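You operate a simulated robot arm through the tools that you are given. There is no shell and no other tool. Be economical: measure what you need, move in short steps, check, and stop when the job is done.

Carry out the task below with a simulated robot arm. There is one attempt and no reset: what you move stays moved.

TASK
Fit the press with the die that the popper card asks for.
Fine: loosen the socket knob, stand the old die on the empty ring, seat the new one, tighten the knob; leave the lever up.

Only the result counts: the job must be done as asked and must still hold three seconds after the hand-in. Knocking over, shifting, dropping, spilling or breaking anything else fails it.

THE ROBOT
A 7-joint arm with a two-finger parallel gripper, fixed in place. Base frame: the origin is at the foot of the arm, x ahead of it, y to its left, z up; the work surface is at about z = 0.788. Lengths are in m, angles in rad, forces in N, time in s.
With the tool pointing down near the work surface it reaches from about 0.3 to 0.7 m from the base axis. Its first joint turns from -1.152 to 1.152 rad. Payload 1.57 kg.
The tool frame sits at the grasp point between the pads (the TCP): z along the fingers, y along the line on which they close. The tips reach 0.03 m beyond it. Largest opening 0.11 m; finger width 0.024, thickness 0.012; the body of the gripper, 0.048 by 0.112 m, starts 0.078 m behind the TCP.
Orientation is that of the tool frame in the base frame, as a unit quaternion [w, x, y, z]. With the fingers straight down and closing along the base's y, the tool's x points along the base's -x, its y along +y and its z along -z.

THE INTERFACE
- The arm moves only by the tool send_rows. Its argument "deltas" is a list of rows, each a list of 3 entries, a list of its own where there are three numbers: the shift along the tool's x, y, z in units of 200 mm (1.0 is 200 mm), then the turn, a rotation vector about the tool's x, y, z in units of 120 degrees (1.0 is 120 degrees), then the opening, from 0 (shut) to 1 (fully open). In form: [[[dx, dy, dz], [ax, ay, az], hand], ...]. A call has 1 to 12 rows; each row is the pose to reach, as a shift and turn from the pose commanded when the call began, along the tool's axes at that moment. A call with a number of a shift or a turn outside -1 to 1 is refused whole. Each row takes 0.2 s and may step no farther than 0.05 m and 0.15 rad from the row before; otherwise, or with a gripper value out of range, the whole call is refused. Where a pose cannot be reached the arm comes as near as it can. A force on the tool above 40 N (or 10 N above the force at the start of the call, whichever is more), or a blocked arm, ends the call early, and 0.2 s more pass. The fingers move at their own pace (about 0.108 m/s each) and stop on an object; they squeeze with about 38 N. The grip force told is the motor's: it shows also when the fingers shut on nothing. Time passes only in rows, and 0.2 s behind the last, so rows that repeat a pose let the fingers close. The reply holds the time, the measured pose of the TCP, the force on the tool along the base axes, the opening and the grip force, in the units named above and with some noise.
- Cameras (640 x 400 px; columns grow to the right, rows downward): "scene" is fixed at [0.1717, -0.3938, 1.4168]; the picture's right is [0.77, -0.63, 0.00], its down [-0.38, -0.46, -0.80] and it looks along [0.51, 0.62, -0.59] (base axes); focal length 360 px, centre (320, 200). "wrist" rides on the gripper at [-0.036, 0, -0.08] in the tool frame; the picture's right is [0.00, -1.00, 0.00], its down [0.97, 0.00, -0.24] and it looks along [0.24, 0.00, 0.97] (tool axes); focal length 218 px, centre (320, 200).
- get_image(camera): a new picture of that camera. It takes no simulated time.
- locate(camera, pixels): for up to 12 pixels [column, row] of the newest picture of that camera ("zoom" is the newest enlarged one), the place [x, y, z] in the base frame of the surface seen there, good to about 0.002 m, but the place of the scene camera against the robot may be out by one fixed shift of up to 0.018 m in any direction. It takes no simulated time.
- zoom(camera, box): a new picture of the part [left, top, right, bottom] of that camera's present view, enlarged. It takes no simulated time.
- sign_off(): hands the job in; it is judged then, once.

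Keep the steps short. Do not move on a guess: measure, check each grasp and each placing, and mend mistakes. In all there are 80 turns and 34 pictures (those below and enlarged ones count). Leave the gripper open and the arm clear of the work at the hand-in unless told otherwise, and finish with a single line.

The tools are called after "Call:" as a command line: name --argument value ..., lists and objects as JSON in quotes. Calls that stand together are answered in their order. send_rows: Moves the arm, as the interface text tells. Its arguments: {"type":"object","properties":{"deltas":{"type":"array","items":{"type":"array"}}},"required":["deltas"]} The other tools are called the same way: get_image (camera) takes a picture; locate (camera, pixels) gives the place of the surface under pixels of a picture; zoom (camera, box) takes an enlarged picture of a part of a camera's view; sign_off () hands the job in.

At the start:

```text
time_s: 0.0
eef_pos: [0.4829, 0.0154, 1.0989]
tcp_rot: [0.0, 0.0, 1.0, 0.0]
wrist_force: [0.0, -0.7, -0.5]
width: 0.11
grip_force: 0.1
```

scene: 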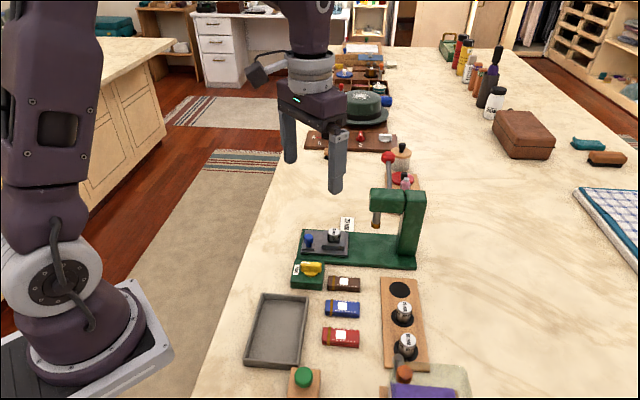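
wrist: 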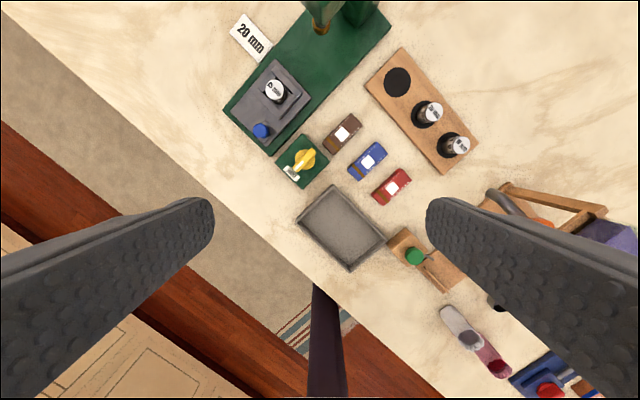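

I see a green press with a grey socket block and a "20 mm" card beside it, plus a wooden rack with three rings. I'll enlarge these areas to read the labels.

Call:
zoom --camera "wrist" --box '[210, 0, 410, 125]'

Call:
zoom --camera "wrist" --box '[270, 60, 490, 200]'

Call:
zoom --camera "scene" --box '[280, 170, 450, 280]'

Call:
zoom --camera "scene" --box '[280, 260, 480, 400]'

```text
3.20 times, centred on (310, 62) of wrist
```

zoom: 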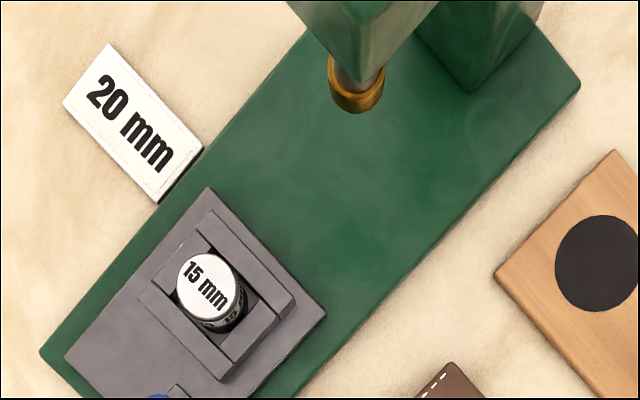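

```text
2.86 times, centred on (380, 130) of wrist
```

zoom: 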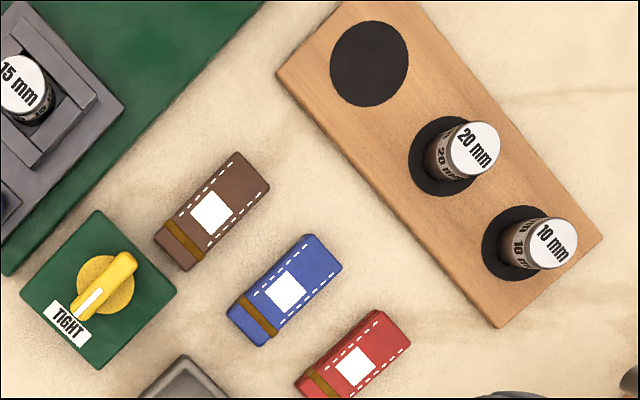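

```text
3.64 times, centred on (365, 225) of scene
```

zoom: 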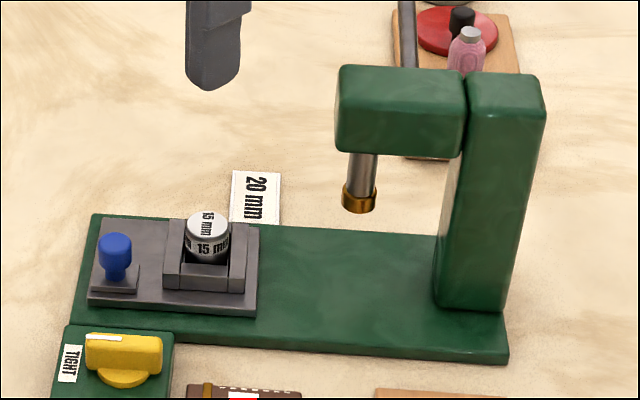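

```text
2.86 times, centred on (380, 330) of scene
```

zoom: 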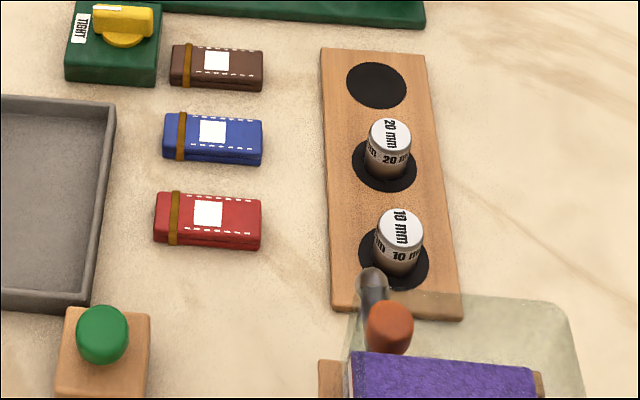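

The card reads "20 mm". The press holds the 15 mm die, and the rack has an empty ring, the 20 mm die and the 10 mm die. I'll look more closely at the yellow TIGHT knob, the blue knob and the lever.

Call:
zoom --camera "wrist" --box '[230, 80, 340, 200]'

Call:
zoom --camera "scene" --box '[350, 130, 450, 200]'

Call:
zoom --camera "scene" --box '[285, 220, 365, 295]'

```text
3.33 times, centred on (285, 140) of wrist
```

zoom: 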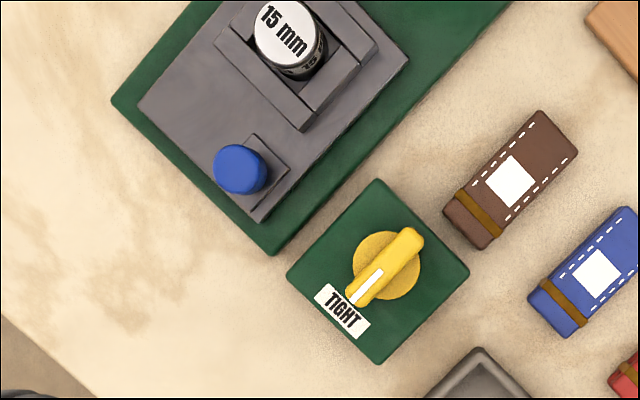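

```text
5.71 times, centred on (400, 165) of scene
```

zoom: 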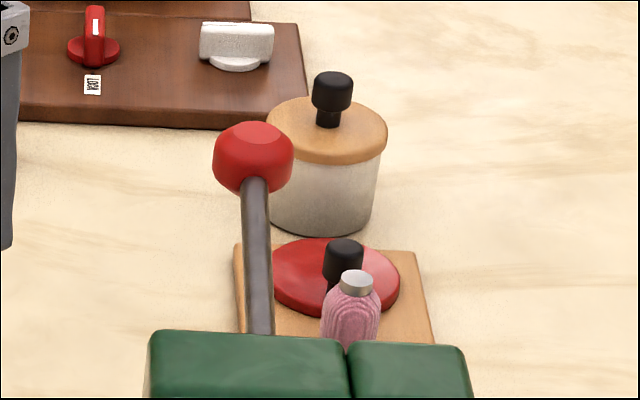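

```text
5.33 times, centred on (325, 258) of scene
```

zoom: 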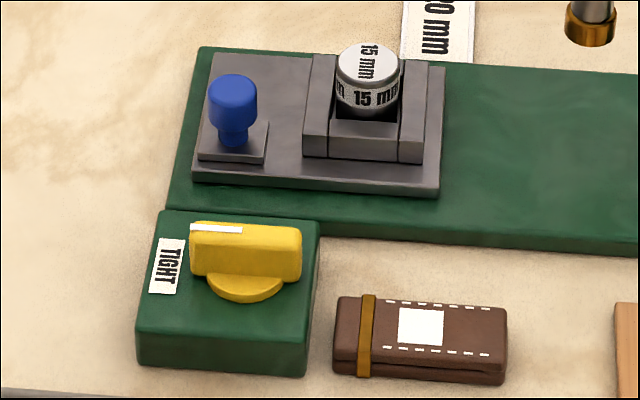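

The yellow knob on the green box has its pointer at TIGHT, so it is the socket knob. Next I'll measure the knob, the dies, the empty ring and the socket from the wrist view.

Call:
locate --camera "wrist" --pixels '[[274, 89], [435, 112.5], [461.5, 145], [397.5, 82], [424, 124], [295.5, 169.4], [312.6, 151.4], [304, 160.4], [312, 172], [302.4, 138], [302, 185], [415, 75]]'

Call:
locate --camera "scene" --pixels '[[334, 232], [404, 307], [407, 339], [399, 289], [311, 265], [301, 278], [334, 242], [320, 247], [349, 237], [370, 265], [376, 196], [390, 157]]'

```text
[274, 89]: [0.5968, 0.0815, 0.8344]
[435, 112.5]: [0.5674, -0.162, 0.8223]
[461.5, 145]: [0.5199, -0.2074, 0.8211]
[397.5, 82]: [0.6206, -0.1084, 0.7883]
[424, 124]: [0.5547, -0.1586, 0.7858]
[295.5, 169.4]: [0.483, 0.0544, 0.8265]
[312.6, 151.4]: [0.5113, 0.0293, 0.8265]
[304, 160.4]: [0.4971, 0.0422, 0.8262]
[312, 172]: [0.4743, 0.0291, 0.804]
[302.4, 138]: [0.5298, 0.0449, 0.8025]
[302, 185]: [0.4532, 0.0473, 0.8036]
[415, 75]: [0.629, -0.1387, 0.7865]
```

```text
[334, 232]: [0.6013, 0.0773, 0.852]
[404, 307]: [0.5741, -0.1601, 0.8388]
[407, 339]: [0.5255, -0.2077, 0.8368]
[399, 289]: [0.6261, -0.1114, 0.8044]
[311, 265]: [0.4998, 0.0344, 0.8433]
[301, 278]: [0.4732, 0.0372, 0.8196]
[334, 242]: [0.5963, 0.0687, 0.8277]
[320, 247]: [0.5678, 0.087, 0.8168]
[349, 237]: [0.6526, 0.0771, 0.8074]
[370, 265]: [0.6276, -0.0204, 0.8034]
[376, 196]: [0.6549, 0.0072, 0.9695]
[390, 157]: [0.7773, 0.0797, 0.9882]
```

The knob bar is centred at about (0.497, 0.042), its top is at z 0.8265, and it runs along (0.75, -0.66). I'll move above it with the fingers closing across the bar, staying at z = 0.95.

Call:
send_rows --deltas '[[[-0.014, 0.027, 0.149], [0, 0, 0.069], 0.6], [[-0.028, 0.054, 0.298], [0, 0, 0.138], 0.6], [[-0.043, 0.08, 0.447], [0, 0, 0.208], 0.6], [[-0.057, 0.107, 0.596], [0, 0, 0.277], 0.6], [[-0.071, 0.134, 0.745], [0, 0, 0.347], 0.6], [[-0.071, 0.134, 0.745], [0, 0, 0.347], 0.6]]'

Call:
get_image --camera "wrist"

```text
time_s: 1.4
eef_pos: [0.4954, 0.0432, 0.9488]
tcp_rot: [0.0, 0.357, 0.934, 0.001]
wrist_force: [0.3, -0.3, -0.8]
width: 0.0659
grip_force: 0.1
```

```text
24 pictures are left
```

wrist: 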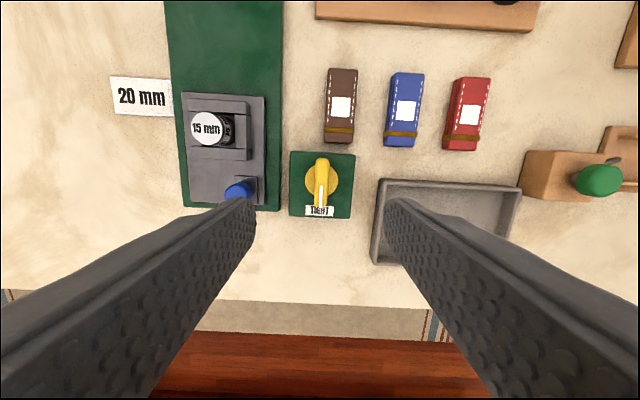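

The view is now lined up with the press. I'll measure the knob, the box, the socket walls, the die and the blue knob from here.

Call:
zoom --camera "wrist" --box '[160, 80, 370, 220]'

```text
2.86 times, centred on (265, 150) of wrist
```

zoom: 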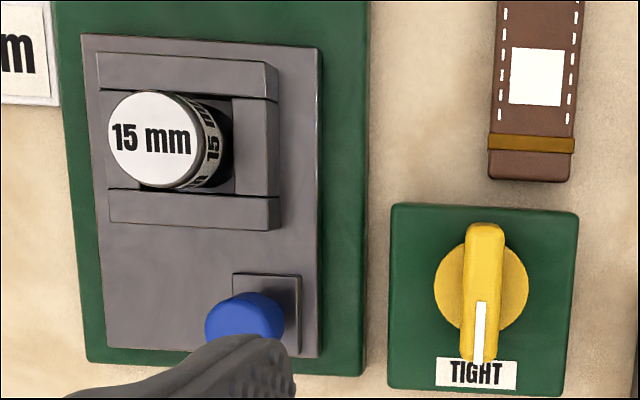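

Call:
locate --camera "zoom" --pixels '[[485, 235], [480, 345], [482, 290], [468, 290], [496, 290], [555, 230], [150, 138], [185, 75], [255, 150], [190, 205], [160, 270], [245, 310]]'

Call:
locate --camera "wrist" --pixels '[[280, 240], [215, 60], [340, 240], [450, 15]]'

```text
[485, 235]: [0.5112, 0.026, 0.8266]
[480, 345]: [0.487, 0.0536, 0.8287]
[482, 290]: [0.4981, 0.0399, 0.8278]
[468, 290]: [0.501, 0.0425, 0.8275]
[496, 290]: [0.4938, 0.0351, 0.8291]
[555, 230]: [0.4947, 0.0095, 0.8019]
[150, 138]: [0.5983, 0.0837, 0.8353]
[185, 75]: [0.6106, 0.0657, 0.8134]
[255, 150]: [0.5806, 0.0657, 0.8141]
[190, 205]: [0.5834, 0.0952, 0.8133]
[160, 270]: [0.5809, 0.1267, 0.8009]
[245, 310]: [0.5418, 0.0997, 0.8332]
```

```text
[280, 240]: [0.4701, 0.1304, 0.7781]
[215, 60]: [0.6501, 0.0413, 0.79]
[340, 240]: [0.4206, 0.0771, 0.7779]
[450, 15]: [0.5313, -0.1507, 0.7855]
```

The knob bar is 10 mm wide, centred at about (0.498, 0.041), with its top at 0.8275 and the box top at 0.802. I'll go straight down to TCP z 0.842 with a moderate opening.

Call:
send_rows --deltas '[[[-0.012, 0, 0.15], [0, 0, 0], 0.45], [[-0.012, 0, 0.3], [0, 0, 0], 0.45], [[-0.012, 0, 0.42], [0, 0, 0], 0.45], [[-0.012, 0, 0.48], [0, 0, 0], 0.45], [[-0.012, 0, 0.535], [0, 0, 0], 0.45]]'

Call:
get_image --camera "wrist"

```text
time_s: 2.6
eef_pos: [0.4983, 0.0407, 0.841]
tcp_rot: [-0.001, 0.356, 0.935, 0.0]
wrist_force: [0.5, -0.3, 0.0]
width: 0.0495
grip_force: 0.1
```

```text
22 pictures are left
```

wrist: 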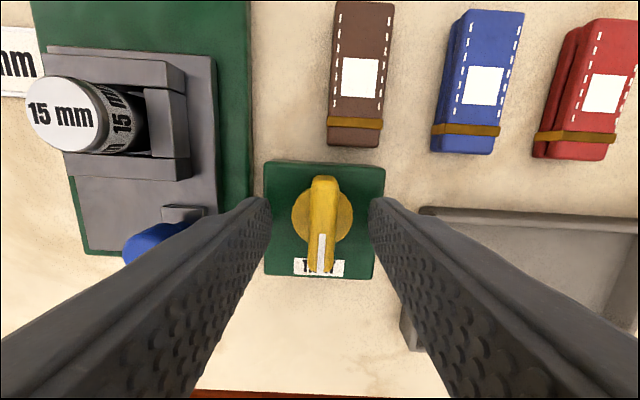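

The fingers straddle the yellow bar evenly, with the bar at about (322, 225). Now I'll close on it.

Call:
send_rows --deltas '[[[0, 0, 0], [0, 0, 0], 0], [[0, 0, 0], [0, 0, 0], 0], [[0, 0, 0], [0, 0, 0], 0]]'

```text
time_s: 3.4
eef_pos: [0.4986, 0.0399, 0.8417]
tcp_rot: [-0.002, 0.356, 0.934, -0.001]
wrist_force: [-4.7, -11.4, -6.1]
width: 0.0131
grip_force: 29.9
```

The grip holds on the bar at 13 mm. I'll turn it counter-clockwise as seen from above, 30° first, and watch the forces.

Call:
send_rows --deltas '[[[0, 0, 0], [0, 0, -0.0625], 0], [[0, 0, 0], [0, 0, -0.125], 0], [[0, 0, 0], [0, 0, -0.1875], 0], [[0, 0, 0], [0, 0, -0.25], 0]]'

Call:
get_image --camera "wrist"

```text
time_s: 4.4
eef_pos: [0.4985, 0.0407, 0.8422]
tcp_rot: [-0.002, 0.1, 0.995, 0.0]
wrist_force: [-2.4, -11.4, -24.1]
width: 0.0128
grip_force: 29.6
```

```text
21 pictures are left
```

wrist: 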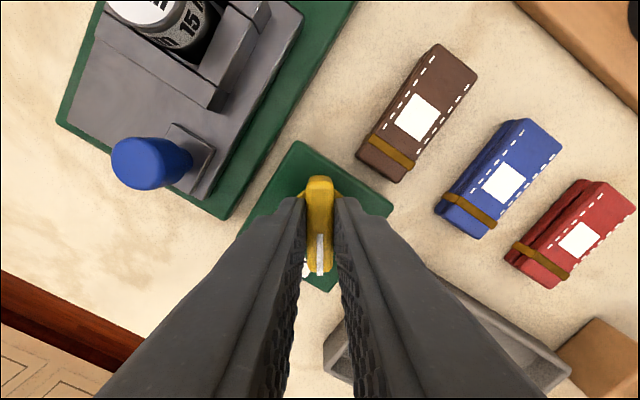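

The knob turned with the hand, and no stop has been reached yet. I'll continue another 30°.

Call:
send_rows --deltas '[[[0, 0, 0], [0, 0, -0.0625], 0], [[0, 0, 0], [0, 0, -0.125], 0], [[0, 0, 0], [0, 0, -0.1875], 0], [[0, 0, 0], [0, 0, -0.25], 0]]'

```text
time_s: 5.4
eef_pos: [0.4971, 0.041, 0.8417]
tcp_rot: [0.0, -0.162, 0.987, 0.0]
wrist_force: [-4.9, -0.3, -20.8]
width: 0.0127
grip_force: 29.6
```

Call:
send_rows --deltas '[[[0, 0, 0], [0, 0, -0.0625], 0], [[0, 0, 0], [0, 0, -0.125], 0], [[0, 0, 0], [0, 0, -0.1875], 0], [[0, 0, 0], [0, 0, -0.25], 0]]'

Call:
zoom --camera "wrist" --box '[0, 0, 640, 400]'

```text
time_s: 6.4
eef_pos: [0.4976, 0.0426, 0.842]
tcp_rot: [0.0, -0.41, 0.912, 0.001]
wrist_force: [-15.2, 17.8, -11.4]
width: 0.0138
grip_force: 30.4
```

```text
1.00 times, centred on (320, 200) of wrist
```

zoom: 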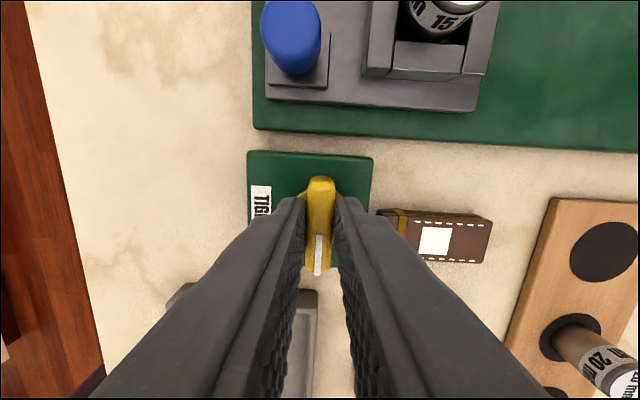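

The knob has now turned 90° and the pointer is still in line with the fingers. I'll let go and rise, then check the knob and whether the socket jaw has opened.

Call:
send_rows --deltas '[[[0, 0, 0], [0, 0, 0], 0.4], [[0, 0, 0], [0, 0, 0], 0.4], [[0, 0, -0.2], [0, 0, 0], 0.4], [[0, 0, -0.45], [0, 0, 0], 0.4], [[0, 0, -0.65], [0, 0, 0], 0.6]]'

Call:
get_image --camera "wrist"

```text
time_s: 7.6
eef_pos: [0.4985, 0.0404, 0.972]
tcp_rot: [0.001, -0.41, 0.912, -0.001]
wrist_force: [0.1, -0.2, -0.4]
width: 0.0658
grip_force: 0.1
```

```text
19 pictures are left
```

wrist: 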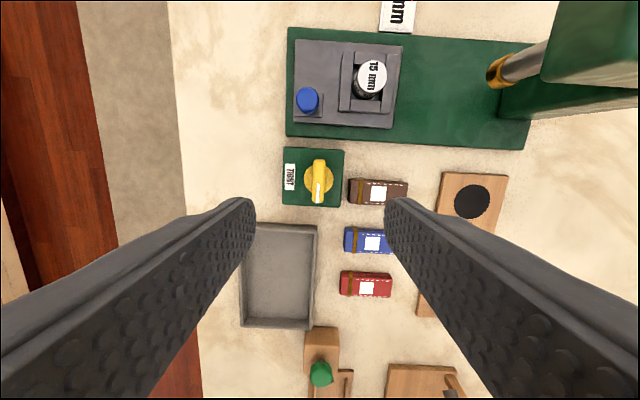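

The knob stays at about 90° from TIGHT. I'll enlarge the socket to see its jaw and measure the die, ram, ring and new die.

Call:
zoom --camera "wrist" --box '[280, 20, 440, 130]'

Call:
locate --camera "wrist" --pixels '[[370, 77], [497, 75], [548, 65], [560, 95], [470, 203], [320, 165], [319, 198], [319, 182], [540, 160], [345, 80], [390, 105], [372, 105]]'

```text
3.64 times, centred on (360, 75) of wrist
```

zoom: 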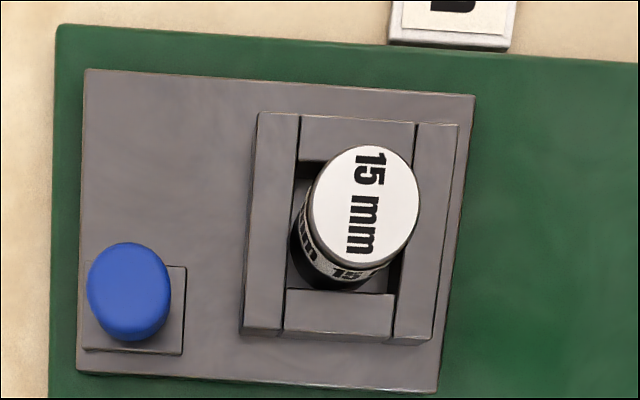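

```text
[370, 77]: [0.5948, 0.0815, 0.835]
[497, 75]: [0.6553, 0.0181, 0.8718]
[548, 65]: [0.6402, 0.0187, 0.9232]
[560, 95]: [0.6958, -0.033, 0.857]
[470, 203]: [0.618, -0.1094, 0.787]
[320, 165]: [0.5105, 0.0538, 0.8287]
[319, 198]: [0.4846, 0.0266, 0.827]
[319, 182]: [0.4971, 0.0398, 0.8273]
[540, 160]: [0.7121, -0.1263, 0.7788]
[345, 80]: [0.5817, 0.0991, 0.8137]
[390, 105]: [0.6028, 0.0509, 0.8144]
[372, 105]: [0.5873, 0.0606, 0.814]
```

I'll measure the pocket's inner edges and the die top's rim in the enlarged picture.

Call:
locate --camera "zoom" --pixels '[[366, 204], [366, 150], [366, 258], [314, 204], [414, 204], [282, 290], [402, 290], [308, 156], [308, 297], [292, 156], [255, 225], [445, 225]]'

```text
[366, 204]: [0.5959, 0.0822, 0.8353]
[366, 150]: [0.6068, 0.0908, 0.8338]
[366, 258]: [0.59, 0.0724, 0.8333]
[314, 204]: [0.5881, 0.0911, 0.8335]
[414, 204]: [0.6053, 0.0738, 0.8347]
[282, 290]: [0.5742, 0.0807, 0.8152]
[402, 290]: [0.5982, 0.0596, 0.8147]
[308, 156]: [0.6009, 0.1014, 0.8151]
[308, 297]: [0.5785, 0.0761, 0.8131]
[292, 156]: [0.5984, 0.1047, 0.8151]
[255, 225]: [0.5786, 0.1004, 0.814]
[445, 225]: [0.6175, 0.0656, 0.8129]
```

The die and pocket centres agree at about (0.597, 0.082). I'll move above the die to z 0.90 with the opening at about 50 mm, then check.

Call:
send_rows --deltas '[[[-0.16, -0.078, 0], [0, 0, 0], 0.45], [[-0.32, -0.155, 0], [0, 0, 0], 0.45], [[-0.4825, -0.2325, 0.0], [0, 0, 0], 0.45], [[-0.4825, -0.2325, 0.18], [0, 0, 0], 0.45], [[-0.4825, -0.2325, 0.36], [0, 0, 0], 0.45], [[-0.4825, -0.2325, 0.36], [0, 0, 0], 0.45]]'

Call:
get_image --camera "wrist"

```text
time_s: 9.0
eef_pos: [0.5971, 0.0816, 0.9004]
tcp_rot: [0.001, -0.409, 0.912, 0.0]
wrist_force: [0.5, 0.5, -0.1]
width: 0.0496
grip_force: 0.0
```

```text
17 pictures are left
```

wrist: 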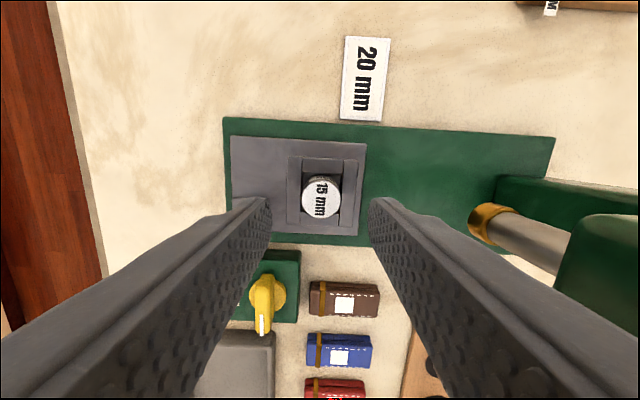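

The die sits centred between the fingers at (321, 198). I'll narrow the opening slightly to stay clear of the blue knob, descend to z 0.848 and close.

Call:
send_rows --deltas '[[[0, 0, 0.0], [0, 0, 0], 0.38], [[0, 0, 0.13], [0, 0, 0], 0.38], [[0, 0, 0.2], [0, 0, 0], 0.38], [[0, 0, 0.26], [0, 0, 0], 0.38], [[0, 0, 0.26], [0, 0, 0], 0], [[0, 0, 0.26], [0, 0, 0], 0], [[0, 0, 0.26], [0, 0, 0], 0]]'

```text
time_s: 10.6
eef_pos: [0.5969, 0.0819, 0.8494]
tcp_rot: [0.0, -0.41, 0.912, 0.001]
wrist_force: [0.5, -1.6, 3.3]
width: 0.0265
grip_force: 37.9
```

The die is gripped at 26.5 mm with little side force. I'll lift slowly, watching for resistance.

Call:
send_rows --deltas '[[[0, 0, -0.05], [0, 0, 0], 0], [[0, 0, -0.12], [0, 0, 0], 0], [[0, 0, -0.25], [0, 0, 0], 0], [[0, 0, -0.38], [0, 0, 0], 0]]'

Call:
get_image --camera "wrist"

```text
time_s: 11.6
eef_pos: [0.5969, 0.0831, 0.9256]
tcp_rot: [0.001, -0.409, 0.912, 0.0]
wrist_force: [-1.2, 0.1, -1.2]
width: 0.0268
grip_force: 37.5
```

```text
16 pictures are left
```

wrist: 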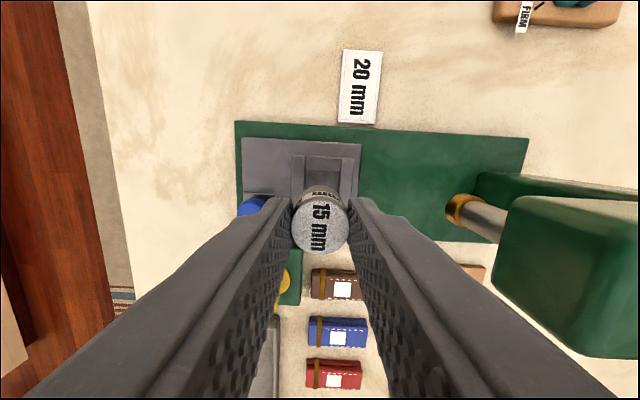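

The die is out and hangs vertically. To keep away from the press head, I'll first move toward the wallets (tool +x 128 mm), then along toward the empty ring (tool -y 144 mm).

Call:
send_rows --deltas '[[[0.2, 0, -0.05], [0, 0, 0], 0], [[0.42, 0, -0.05], [0, 0, 0], 0], [[0.64, 0, -0.05], [0, 0, 0], 0], [[0.64, -0.2, -0.05], [0, 0, 0], 0], [[0.64, -0.4, -0.05], [0, 0, 0], 0], [[0.64, -0.6, -0.05], [0, 0, 0], 0], [[0.64, -0.72, -0.05], [0, 0, 0], 0], [[0.64, -0.72, -0.05], [0, 0, 0], 0]]'

Call:
get_image --camera "wrist"

```text
time_s: 13.4
eef_pos: [0.6201, -0.1088, 0.9323]
tcp_rot: [0.0, -0.41, 0.912, -0.001]
wrist_force: [0.1, -0.5, -1.0]
width: 0.0268
grip_force: 37.8
```

```text
15 pictures are left
```

wrist: 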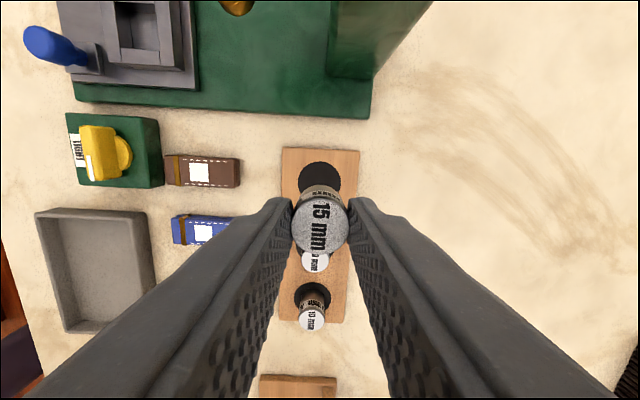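

I see the ring edge just ahead of the held die, at columns 298–341 and top row about 161. I'll measure it to get the centre.

Call:
locate --camera "wrist" --pixels '[[320, 164], [301, 176], [339, 176], [320, 155], [287, 180], [354, 180], [296, 300], [330, 300], [312, 322], [306, 265]]'

```text
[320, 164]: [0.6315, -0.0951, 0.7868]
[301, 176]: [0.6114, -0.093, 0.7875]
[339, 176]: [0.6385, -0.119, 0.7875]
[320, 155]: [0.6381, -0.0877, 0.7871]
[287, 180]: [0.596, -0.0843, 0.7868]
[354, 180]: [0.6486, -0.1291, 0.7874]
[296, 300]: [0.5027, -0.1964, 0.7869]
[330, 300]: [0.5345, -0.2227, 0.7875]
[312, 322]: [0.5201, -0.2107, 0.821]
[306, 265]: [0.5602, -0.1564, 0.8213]
```

The ring centre comes out at about (0.620, -0.110), within 1 mm of the die. I'll lower to just above contact.

Call:
send_rows --deltas '[[[0.004, -0.003, 0.15], [0, 0, 0], 0], [[0.004, -0.003, 0.3], [0, 0, 0], 0], [[0.004, -0.003, 0.4], [0, 0, 0], 0], [[0.004, -0.003, 0.45], [0, 0, 0], 0], [[0.004, -0.003, 0.465], [0, 0, 0], 0]]'

```text
time_s: 14.6
eef_pos: [0.6196, -0.1098, 0.8416]
tcp_rot: [0.0, -0.41, 0.912, 0.0]
wrist_force: [0.1, -0.7, -1.5]
width: 0.0267
grip_force: 37.7
```

No contact yet. I'll go down in 1 mm steps for 4 mm.

Call:
send_rows --deltas '[[[0, 0, 0.005], [0, 0, 0], 0], [[0, 0, 0.01], [0, 0, 0], 0], [[0, 0, 0.015], [0, 0, 0], 0], [[0, 0, 0.02], [0, 0, 0], 0]]'

```text
time_s: 15.6
eef_pos: [0.6198, -0.1118, 0.8376]
tcp_rot: [-0.001, -0.41, 0.912, -0.001]
wrist_force: [0.1, -0.2, -1.5]
width: 0.0266
grip_force: 37.3
```

Call:
send_rows --deltas '[[[0, 0, 0.005], [0, 0, 0], 0], [[0, 0, 0.01], [0, 0, 0], 0], [[0, 0, 0.015], [0, 0, 0], 0]]'

```text
time_s: 16.4
eef_pos: [0.62, -0.1105, 0.8353]
tcp_rot: [0.0, -0.41, 0.912, -0.001]
wrist_force: [-3.3, 1.4, 11.7]
width: 0.0267
grip_force: 37.5
```

Contact: 11.7 N upward at z 0.8353. I'll ease off slightly, open, and rise straight up.

Call:
send_rows --deltas '[[[0, 0, -0.004], [0, 0, 0], 0], [[0, 0, -0.004], [0, 0, 0], 0.38], [[0, 0, -0.004], [0, 0, 0], 0.38], [[0, 0, -0.1], [0, 0, 0], 0.45], [[0, 0, -0.3], [0, 0, 0], 0.45], [[0, 0, -0.45], [0, 0, 0], 0.45]]'

Call:
get_image --camera "wrist"

```text
time_s: 17.8
eef_pos: [0.6198, -0.1088, 0.9257]
tcp_rot: [-0.001, -0.41, 0.912, 0.0]
wrist_force: [-0.8, 0.0, -0.6]
width: 0.0496
grip_force: 0.1
```

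```text
14 pictures are left
```

wrist: 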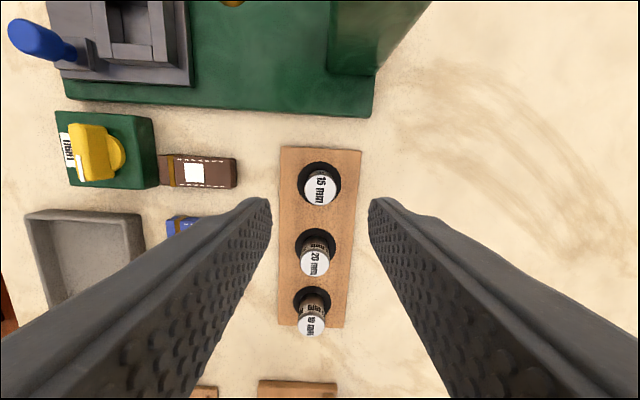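

The 15 mm die stands upright on its ring. I'll measure the 20 mm die's top near (315, 262).

Call:
locate --camera "wrist" --pixels '[[315, 262], [302, 262], [328, 262], [315, 275], [315, 250], [320, 188], [306, 188], [334, 188], [320, 203], [320, 174]]'

```text
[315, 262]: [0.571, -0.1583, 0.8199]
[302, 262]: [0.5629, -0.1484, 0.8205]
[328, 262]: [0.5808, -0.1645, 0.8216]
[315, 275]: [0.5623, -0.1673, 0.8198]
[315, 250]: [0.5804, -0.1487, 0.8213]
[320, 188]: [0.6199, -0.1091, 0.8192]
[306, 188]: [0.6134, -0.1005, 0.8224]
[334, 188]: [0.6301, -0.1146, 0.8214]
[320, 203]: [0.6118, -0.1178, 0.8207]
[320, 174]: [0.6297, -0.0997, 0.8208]
```

The 20 mm die is centred at about (0.571, -0.158) with its top at 0.821. I'll move over it and descend to z 0.838.

Call:
send_rows --deltas '[[[0.17, 0.011, 0], [0, 0, 0], 0.4], [[0.344, 0.022, 0], [0, 0, 0], 0.4], [[0.344, 0.022, 0.1], [0, 0, 0], 0.4], [[0.344, 0.022, 0.25], [0, 0, 0], 0.4]]'

Call:
get_image --camera "wrist"

```text
time_s: 18.8
eef_pos: [0.5715, -0.1583, 0.8733]
tcp_rot: [0.001, -0.41, 0.912, 0.0]
wrist_force: [-0.2, 0.1, 0.1]
width: 0.0437
grip_force: 0.2
```

```text
13 pictures are left
```

wrist: 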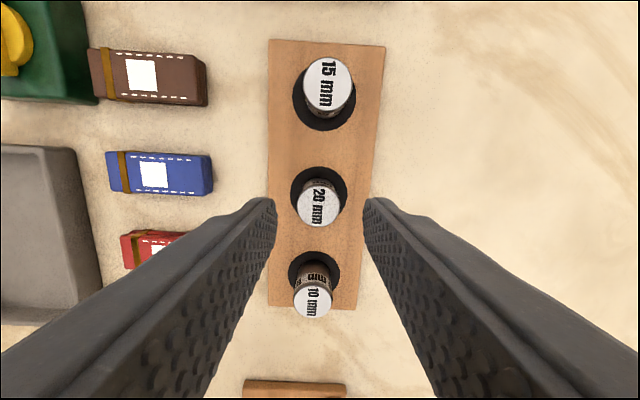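

The 20 mm die is centred between the fingers at (318, 203). I'll descend the rest of the way and close.

Call:
send_rows --deltas '[[[0, 0, 0.09], [0, 0, 0], 0.4], [[0, 0, 0.178], [0, 0, 0], 0.4], [[0, 0, 0.178], [0, 0, 0], 0], [[0, 0, 0.178], [0, 0, 0], 0], [[0, 0, 0.178], [0, 0, 0], 0]]'

```text
time_s: 20.0
eef_pos: [0.5704, -0.1592, 0.8382]
tcp_rot: [0.0, -0.41, 0.912, 0.0]
wrist_force: [-2.1, 1.6, 5.6]
width: 0.0268
grip_force: 37.3
```

The 20 mm die is gripped at 26.8 mm. I'll lift 100 mm, then travel back along tool +y, clear of the press.

Call:
send_rows --deltas '[[[0, 0, -0.1], [0, 0, 0], 0], [[0, 0, -0.3], [0, 0, 0], 0], [[0, 0, -0.5], [0, 0, 0], 0], [[0, 0.2, -0.5], [0, 0, 0], 0], [[0, 0.4, -0.5], [0, 0, 0], 0], [[0, 0.6, -0.5], [0, 0, 0], 0], [[0, 0.7045, -0.5], [0, 0, 0], 0], [[-0.23, 0.7045, -0.5], [0, 0, 0], 0], [[-0.46, 0.7045, -0.5], [0, 0, 0], 0], [[-0.69, 0.7045, -0.5], [0, 0, 0], 0], [[-0.88, 0.7045, -0.5], [0, 0, 0], 0], [[-0.88, 0.7045, -0.5], [0, 0, 0], 0]]'

Call:
get_image --camera "wrist"

```text
time_s: 22.6
eef_pos: [0.5823, 0.066, 0.9397]
tcp_rot: [0.0, -0.409, 0.912, 0.0]
wrist_force: [0.3, 0.0, -1.3]
width: 0.0267
grip_force: 37.5
```

```text
12 pictures are left
```

wrist: 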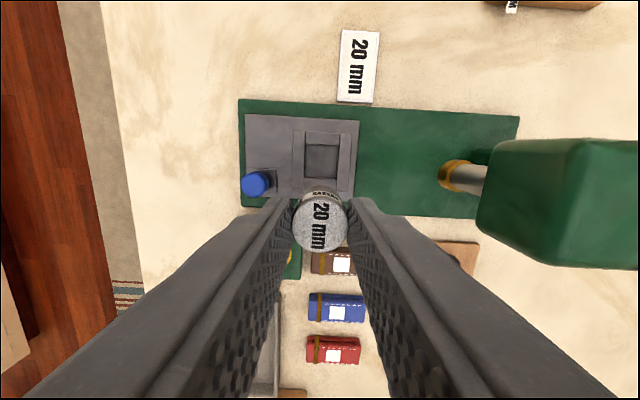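

The empty pocket is visible at (322, 160). I'll enlarge it to measure its edges and the held die.

Call:
zoom --camera "wrist" --box '[270, 120, 370, 250]'

```text
3.08 times, centred on (320, 185) of wrist
```

zoom: 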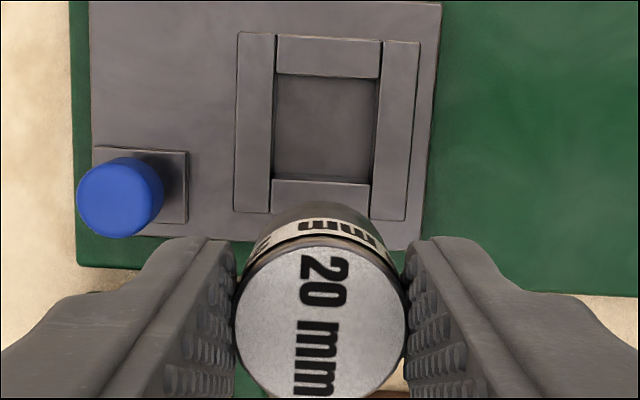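

Call:
locate --camera "zoom" --pixels '[[268, 130], [384, 130], [325, 70], [322, 186], [325, 130], [320, 318], [240, 318], [402, 318], [242, 130], [412, 130], [325, 40], [320, 205]]'

```text
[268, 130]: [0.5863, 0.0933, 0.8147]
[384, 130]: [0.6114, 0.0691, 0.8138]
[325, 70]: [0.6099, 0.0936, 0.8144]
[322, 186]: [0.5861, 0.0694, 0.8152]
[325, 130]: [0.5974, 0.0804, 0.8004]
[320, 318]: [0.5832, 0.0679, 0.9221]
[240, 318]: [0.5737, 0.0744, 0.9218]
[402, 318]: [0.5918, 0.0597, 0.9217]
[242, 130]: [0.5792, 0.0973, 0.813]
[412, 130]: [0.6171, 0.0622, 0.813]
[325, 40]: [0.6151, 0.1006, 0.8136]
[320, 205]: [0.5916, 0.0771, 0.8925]
```

The pocket centre and the held die differ by about +20 mm across and +1 mm along. I'll align over the pocket and go down to just above its rim (TCP z 0.870).

Call:
send_rows --deltas '[[[-0.06, -0.005, 0], [0, 0, 0], 0], [[-0.1015, -0.005, 0], [0, 0, 0], 0], [[-0.1015, -0.005, 0.15], [0, 0, 0], 0], [[-0.1015, -0.005, 0.28], [0, 0, 0], 0], [[-0.1015, -0.005, 0.345], [0, 0, 0], 0]]'

Call:
zoom --camera "wrist" --box '[220, 100, 420, 260]'

Call:
zoom --camera "scene" --box '[300, 200, 370, 260]'

```text
time_s: 23.8
eef_pos: [0.5971, 0.0812, 0.87]
tcp_rot: [0.0, -0.409, 0.913, 0.001]
wrist_force: [1.1, 0.0, -1.4]
width: 0.0265
grip_force: 37.8
```

```text
2.50 times, centred on (320, 180) of wrist
```

zoom: 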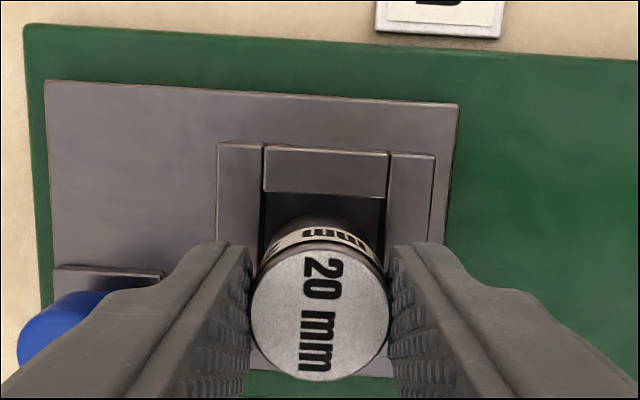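

```text
6.67 times, centred on (335, 230) of scene
```

zoom: 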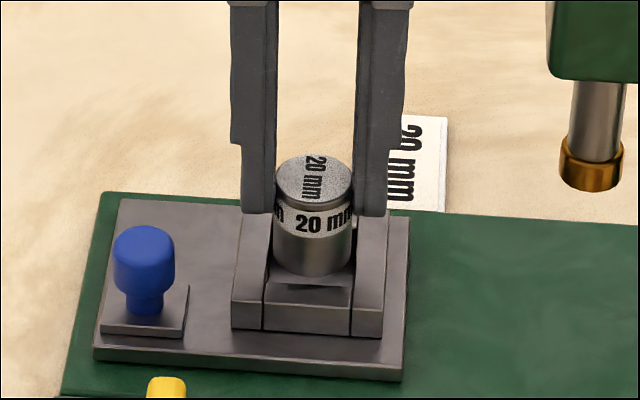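

The die looks centred over the pocket in both views. I'll lower it in small steps.

Call:
send_rows --deltas '[[[0, 0, 0.015], [0, 0, 0], 0], [[0, 0, 0.03], [0, 0, 0], 0], [[0, 0, 0.045], [0, 0, 0], 0], [[0, 0, 0.06], [0, 0, 0], 0]]'

```text
time_s: 24.8
eef_pos: [0.5986, 0.0814, 0.8581]
tcp_rot: [0.003, -0.41, 0.912, 0.0]
wrist_force: [2.2, 1.7, 24.1]
width: 0.0269
grip_force: 37.9
```

There is 24 N at z 0.858, which is earlier than the seat I expected (0.8515). I'll back off a little and look before pressing further.

Call:
send_rows --deltas '[[[0, 0, -0.005], [0, 0, 0], 0], [[0, 0, -0.01], [0, 0, 0], 0]]'

Call:
zoom --camera "scene" --box '[300, 200, 370, 260]'

Call:
zoom --camera "wrist" --box '[220, 100, 420, 260]'

```text
time_s: 25.4
eef_pos: [0.5945, 0.0812, 0.8579]
tcp_rot: [-0.003, -0.409, 0.912, 0.001]
wrist_force: [0.2, -0.1, -1.9]
width: 0.0265
grip_force: 37.9
```

```text
6.67 times, centred on (335, 230) of scene
```

zoom: 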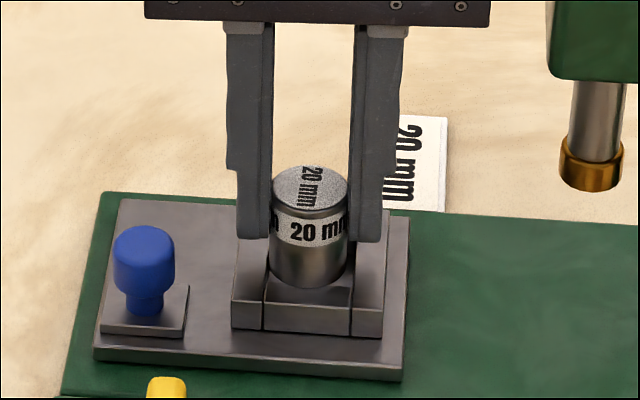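

```text
2.50 times, centred on (320, 180) of wrist
```

zoom: 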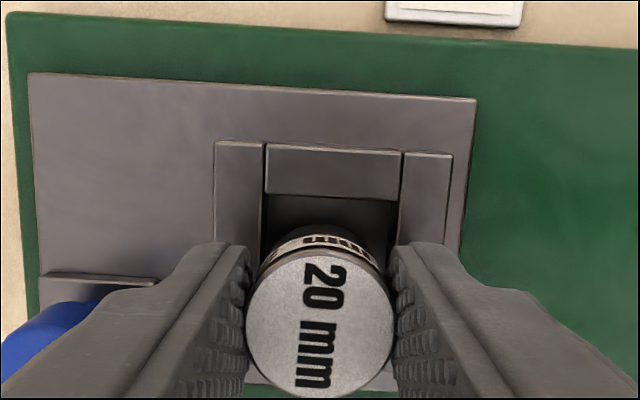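

In the scene view the die slid up in the fingers by several mm, so it caught on the rim. I'll measure the die top and the pocket edges in this view.

Call:
locate --camera "zoom" --pixels '[[320, 320], [255, 320], [385, 320], [320, 262], [320, 378], [258, 190], [405, 200], [330, 188], [220, 190], [446, 200], [330, 155], [330, 215]]'

```text
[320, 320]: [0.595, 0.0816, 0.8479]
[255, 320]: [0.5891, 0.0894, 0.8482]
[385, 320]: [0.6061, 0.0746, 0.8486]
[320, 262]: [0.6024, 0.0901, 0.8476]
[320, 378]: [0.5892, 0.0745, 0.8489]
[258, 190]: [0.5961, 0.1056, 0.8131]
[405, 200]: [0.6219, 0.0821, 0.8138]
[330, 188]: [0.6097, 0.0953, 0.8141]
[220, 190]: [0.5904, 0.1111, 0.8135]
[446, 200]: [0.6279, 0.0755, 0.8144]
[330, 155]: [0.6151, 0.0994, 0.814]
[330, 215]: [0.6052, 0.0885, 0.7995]
```

The die bottom rests at rim height (0.814). It needs about +2 mm along the press and +1 mm across. I'll lift 3 mm, shift, and lower again gently.

Call:
send_rows --deltas '[[[0, 0, -0.015], [0, 0, 0], 0], [[-0.006, -0.01, -0.015], [0, 0, 0], 0], [[-0.006, -0.01, -0.015], [0, 0, 0], 0], [[-0.006, -0.01, -0.005], [0, 0, 0], 0], [[-0.006, -0.01, 0.005], [0, 0, 0], 0], [[-0.006, -0.01, 0.01], [0, 0, 0], 0]]'

```text
time_s: 26.8
eef_pos: [0.5994, 0.0815, 0.8558]
tcp_rot: [0.0, -0.41, 0.912, 0.0]
wrist_force: [1.1, 0.0, -1.8]
width: 0.0264
grip_force: 37.7
```

There is no contact now. I'll go down further in 1 mm steps.

Call:
send_rows --deltas '[[[0, 0, 0.005], [0, 0, 0], 0], [[0, 0, 0.01], [0, 0, 0], 0], [[0, 0, 0.015], [0, 0, 0], 0]]'

Call:
zoom --camera "wrist" --box '[220, 100, 420, 260]'

```text
time_s: 27.6
eef_pos: [0.5993, 0.0805, 0.8541]
tcp_rot: [0.0, -0.41, 0.912, 0.0]
wrist_force: [2.1, 0.5, -0.7]
width: 0.0263
grip_force: 37.4
```

```text
2.50 times, centred on (320, 180) of wrist
```

zoom: 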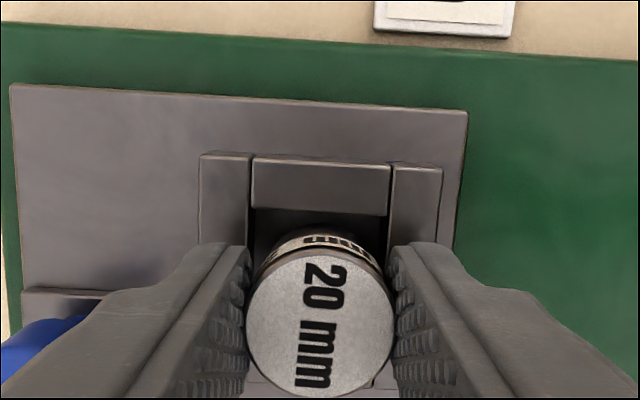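

The pocket mid column is now about 318, so the die is centred. I'll check the die top's height.

Call:
locate --camera "zoom" --pixels '[[320, 320], [300, 300], [345, 345], [225, 220], [417, 220], [320, 185]]'

```text
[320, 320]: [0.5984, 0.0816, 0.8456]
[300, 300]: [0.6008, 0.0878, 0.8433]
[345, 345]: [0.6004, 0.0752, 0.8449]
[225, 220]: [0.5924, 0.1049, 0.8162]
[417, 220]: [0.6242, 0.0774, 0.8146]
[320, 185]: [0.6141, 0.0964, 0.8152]
```

The top is at 0.8445, so the die is about 4 mm into the pocket. I'll go down 4 mm more with the fingers still clear of the walls.

Call:
send_rows --deltas '[[[0, 0, 0.005], [0, 0, 0], 0], [[0, 0, 0.01], [0, 0, 0], 0], [[0, 0, 0.015], [0, 0, 0], 0], [[0, 0, 0.02], [0, 0, 0], 0]]'

```text
time_s: 28.6
eef_pos: [0.5986, 0.0804, 0.8515]
tcp_rot: [0.001, -0.41, 0.912, 0.0]
wrist_force: [1.4, 2.2, -0.5]
width: 0.0266
grip_force: 37.6
```

Call:
send_rows --deltas '[[[0, 0, 0.005], [0, 0, 0], 0], [[0, 0, 0.01], [0, 0, 0], 0], [[0, 0, 0.01], [0, 0, 0], 0]]'

```text
time_s: 29.4
eef_pos: [0.5994, 0.0802, 0.8489]
tcp_rot: [0.0, -0.41, 0.912, 0.0]
wrist_force: [2.2, 3.6, -0.9]
width: 0.0267
grip_force: 37.5
```

No bottom contact, and the die is about 10 mm into the 14 mm pocket. I'll open so it drops the last few mm guided by the walls, then rise and look.

Call:
send_rows --deltas '[[[0, 0, 0], [0, 0, 0], 0.32], [[0, 0, 0], [0, 0, 0], 0.36], [[0, 0, 0], [0, 0, 0], 0.38], [[0, 0, -0.1], [0, 0, 0], 0.38], [[0, 0, -0.25], [0, 0, 0], 0.38]]'

Call:
zoom --camera "wrist" --box '[220, 100, 420, 260]'

```text
time_s: 30.6
eef_pos: [0.598, 0.0807, 0.8995]
tcp_rot: [0.0, -0.41, 0.912, 0.0]
wrist_force: [-0.5, 0.5, -0.9]
width: 0.0419
grip_force: 0.1
```

```text
2.50 times, centred on (320, 180) of wrist
```

zoom: 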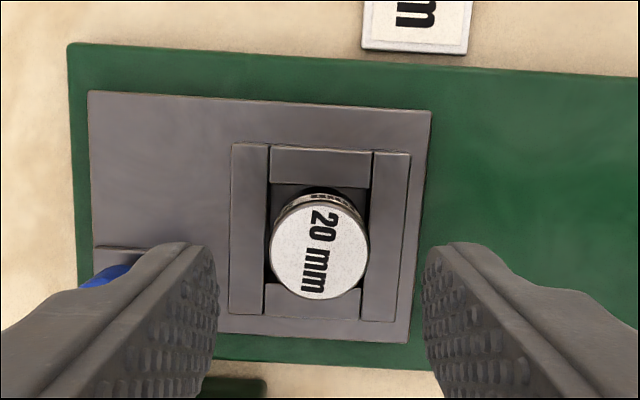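

Call:
locate --camera "zoom" --pixels '[[320, 245], [285, 245], [355, 245], [320, 210], [320, 285], [300, 225], [340, 270], [250, 240], [390, 240], [320, 165], [315, 305]]'

```text
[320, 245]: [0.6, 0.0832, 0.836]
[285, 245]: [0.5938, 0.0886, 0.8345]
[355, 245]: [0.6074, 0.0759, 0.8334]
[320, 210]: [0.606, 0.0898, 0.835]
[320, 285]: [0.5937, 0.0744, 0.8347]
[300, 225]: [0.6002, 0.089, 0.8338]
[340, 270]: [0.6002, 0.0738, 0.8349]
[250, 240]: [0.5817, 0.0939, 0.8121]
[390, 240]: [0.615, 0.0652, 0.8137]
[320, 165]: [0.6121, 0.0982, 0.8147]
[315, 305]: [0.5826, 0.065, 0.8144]
```

The 20 mm die's top is level at 0.8346, the same height the old die had, so it is fully seated. Next I'll go back above the knob and down over its bar; this yaw already matches it.

Call:
send_rows --deltas '[[[0, 0, -0.1], [0, 0, 0], 0.38], [[0.16, 0.08, -0.1], [0, 0, 0], 0.45], [[0.32, 0.16, -0.1], [0, 0, 0], 0.45], [[0.485, 0.2415, -0.1], [0, 0, 0], 0.45], [[0.485, 0.2415, 0.05], [0, 0, 0], 0.45], [[0.485, 0.2415, 0.1], [0, 0, 0], 0.45]]'

Call:
get_image --camera "wrist"

```text
time_s: 32.0
eef_pos: [0.4971, 0.0405, 0.8784]
tcp_rot: [-0.001, -0.41, 0.912, -0.001]
wrist_force: [0.7, -0.1, 0.3]
width: 0.0495
grip_force: 0.1
```

```text
4 pictures are left
```

wrist: 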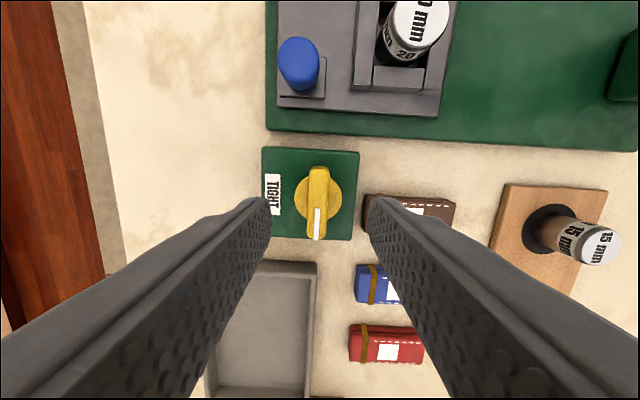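

The bar is centred at (317, 203). I'll narrow the opening so the fingers stay over the box, descend to 0.842 and close.

Call:
send_rows --deltas '[[[0, 0, 0], [0, 0, 0], 0.3], [[0, 0, 0.1], [0, 0, 0], 0.3], [[0, 0, 0.185], [0, 0, 0], 0.3], [[0, 0, 0.185], [0, 0, 0], 0], [[0, 0, 0.185], [0, 0, 0], 0], [[0, 0, 0.185], [0, 0, 0], 0]]'

```text
time_s: 33.4
eef_pos: [0.4961, 0.041, 0.8415]
tcp_rot: [-0.001, -0.41, 0.912, 0.001]
wrist_force: [-18.2, 15.5, 4.5]
width: 0.0137
grip_force: 29.9
```

The bar is gripped, with some side force from a ~1 mm off-centre. I'll correct that while turning back clockwise toward TIGHT, 45° first.

Call:
send_rows --deltas '[[[0.0035, 0.0075, 0], [0, 0, 0], 0], [[0.0035, 0.0075, 0], [0, 0, 0.0625], 0], [[0.0035, 0.0075, 0], [0, 0, 0.125], 0], [[0.0035, 0.0075, 0], [0, 0, 0.1875], 0], [[0.0035, 0.0075, 0], [0, 0, 0.25], 0], [[0.0035, 0.0075, 0], [0, 0, 0.3125], 0], [[0.0035, 0.0075, 0], [0, 0, 0.375], 0]]'

```text
time_s: 35.0
eef_pos: [0.4968, 0.0406, 0.841]
tcp_rot: [-0.001, -0.028, 1.0, 0.0]
wrist_force: [-13.0, 11.4, -8.3]
width: 0.0129
grip_force: 29.4
```

Call:
send_rows --deltas '[[[0, 0, 0], [0, 0, 0.0625], 0], [[0, 0, 0], [0, 0, 0.125], 0], [[0, 0, 0], [0, 0, 0.1875], 0], [[0, 0, 0], [0, 0, 0.25], 0], [[0, 0, 0], [0, 0, 0.3125], 0], [[0, 0, 0], [0, 0, 0.375], 0], [[0, 0, 0], [0, 0, 0.385], 0]]'

```text
time_s: 36.6
eef_pos: [0.4958, 0.0404, 0.8413]
tcp_rot: [-0.001, 0.366, 0.931, 0.0]
wrist_force: [-14.6, 8.2, -11.5]
width: 0.0128
grip_force: 30.2
```

The hand is back at the original TIGHT angle and slightly past it. I'll open, rise and look at the pointer.

Call:
send_rows --deltas '[[[0, 0, 0], [0, 0, 0], 0.3], [[0, 0, 0], [0, 0, 0], 0.35], [[0, 0, -0.2], [0, 0, 0], 0.35], [[0, 0, -0.4], [0, 0, 0], 0.5], [[0, 0, -0.6], [0, 0, 0], 0.5], [[0, 0, -0.75], [0, 0, 0], 0.5]]'

Call:
zoom --camera "wrist" --box '[160, 80, 370, 220]'

```text
time_s: 38.0
eef_pos: [0.4972, 0.0406, 0.993]
tcp_rot: [0.0, 0.365, 0.931, -0.001]
wrist_force: [0.8, -0.4, -0.2]
width: 0.0546
grip_force: 0.1
```

```text
2.86 times, centred on (265, 150) of wrist
```

zoom: 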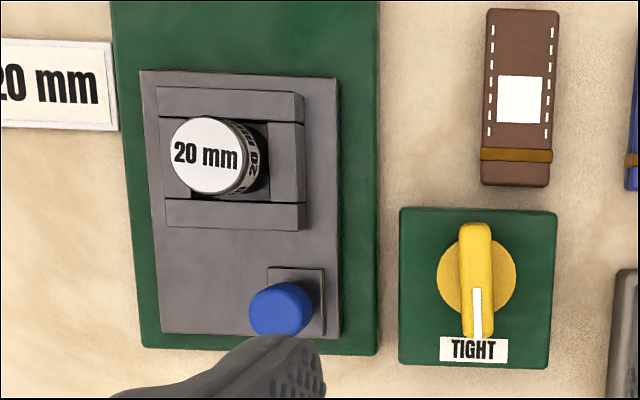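

The pointer is back on TIGHT and the 20 mm die sits level in the socket. One measurement will confirm the pointer angle and die height.

Call:
locate --camera "zoom" --pixels '[[476, 232], [479, 325], [205, 152], [185, 152], [225, 152], [205, 130], [205, 178]]'

Call:
get_image --camera "scene"

```text
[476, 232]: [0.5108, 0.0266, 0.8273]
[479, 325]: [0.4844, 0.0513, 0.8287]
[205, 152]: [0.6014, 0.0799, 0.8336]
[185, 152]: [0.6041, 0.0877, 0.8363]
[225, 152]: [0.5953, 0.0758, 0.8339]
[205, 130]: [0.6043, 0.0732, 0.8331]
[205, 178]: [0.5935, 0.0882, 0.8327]
```

```text
2 pictures are left
```

scene: 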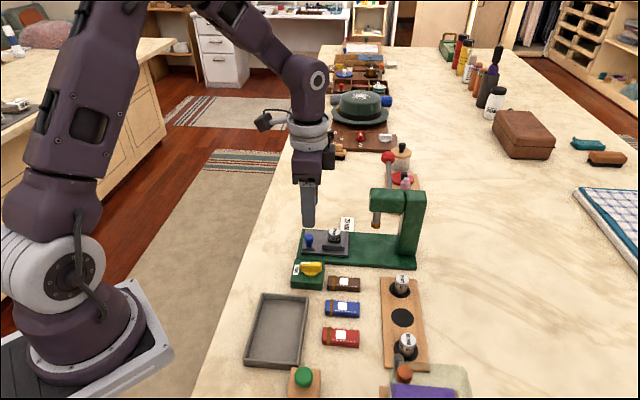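

The pointer angle matches the start, the die top is at 0.834, the 15 mm die stands on its ring, and the lever is still up. I'll rise a bit more and open the hand.

Call:
send_rows --deltas '[[[0, 0, -0.2], [0, 0, 0], 0.8], [[0, 0, -0.4], [0, 0, 0], 1], [[0, 0, -0.5], [0, 0, 0], 1], [[0, 0, -0.5], [0, 0, 0], 1]]'

```text
time_s: 39.0
eef_pos: [0.498, 0.0403, 1.0926]
tcp_rot: [0.0, 0.365, 0.931, 0.0]
wrist_force: [-0.1, 0.6, 0.1]
width: 0.11
grip_force: 0.1
```

The hand is open and clear of the work, so I'm handing in.

Call:
sign_off

```text
The job is handed in.
```

The press now holds the 20 mm die with its knob back on TIGHT, the 15 mm die stands on the rack ring that was empty, and the lever is still up.
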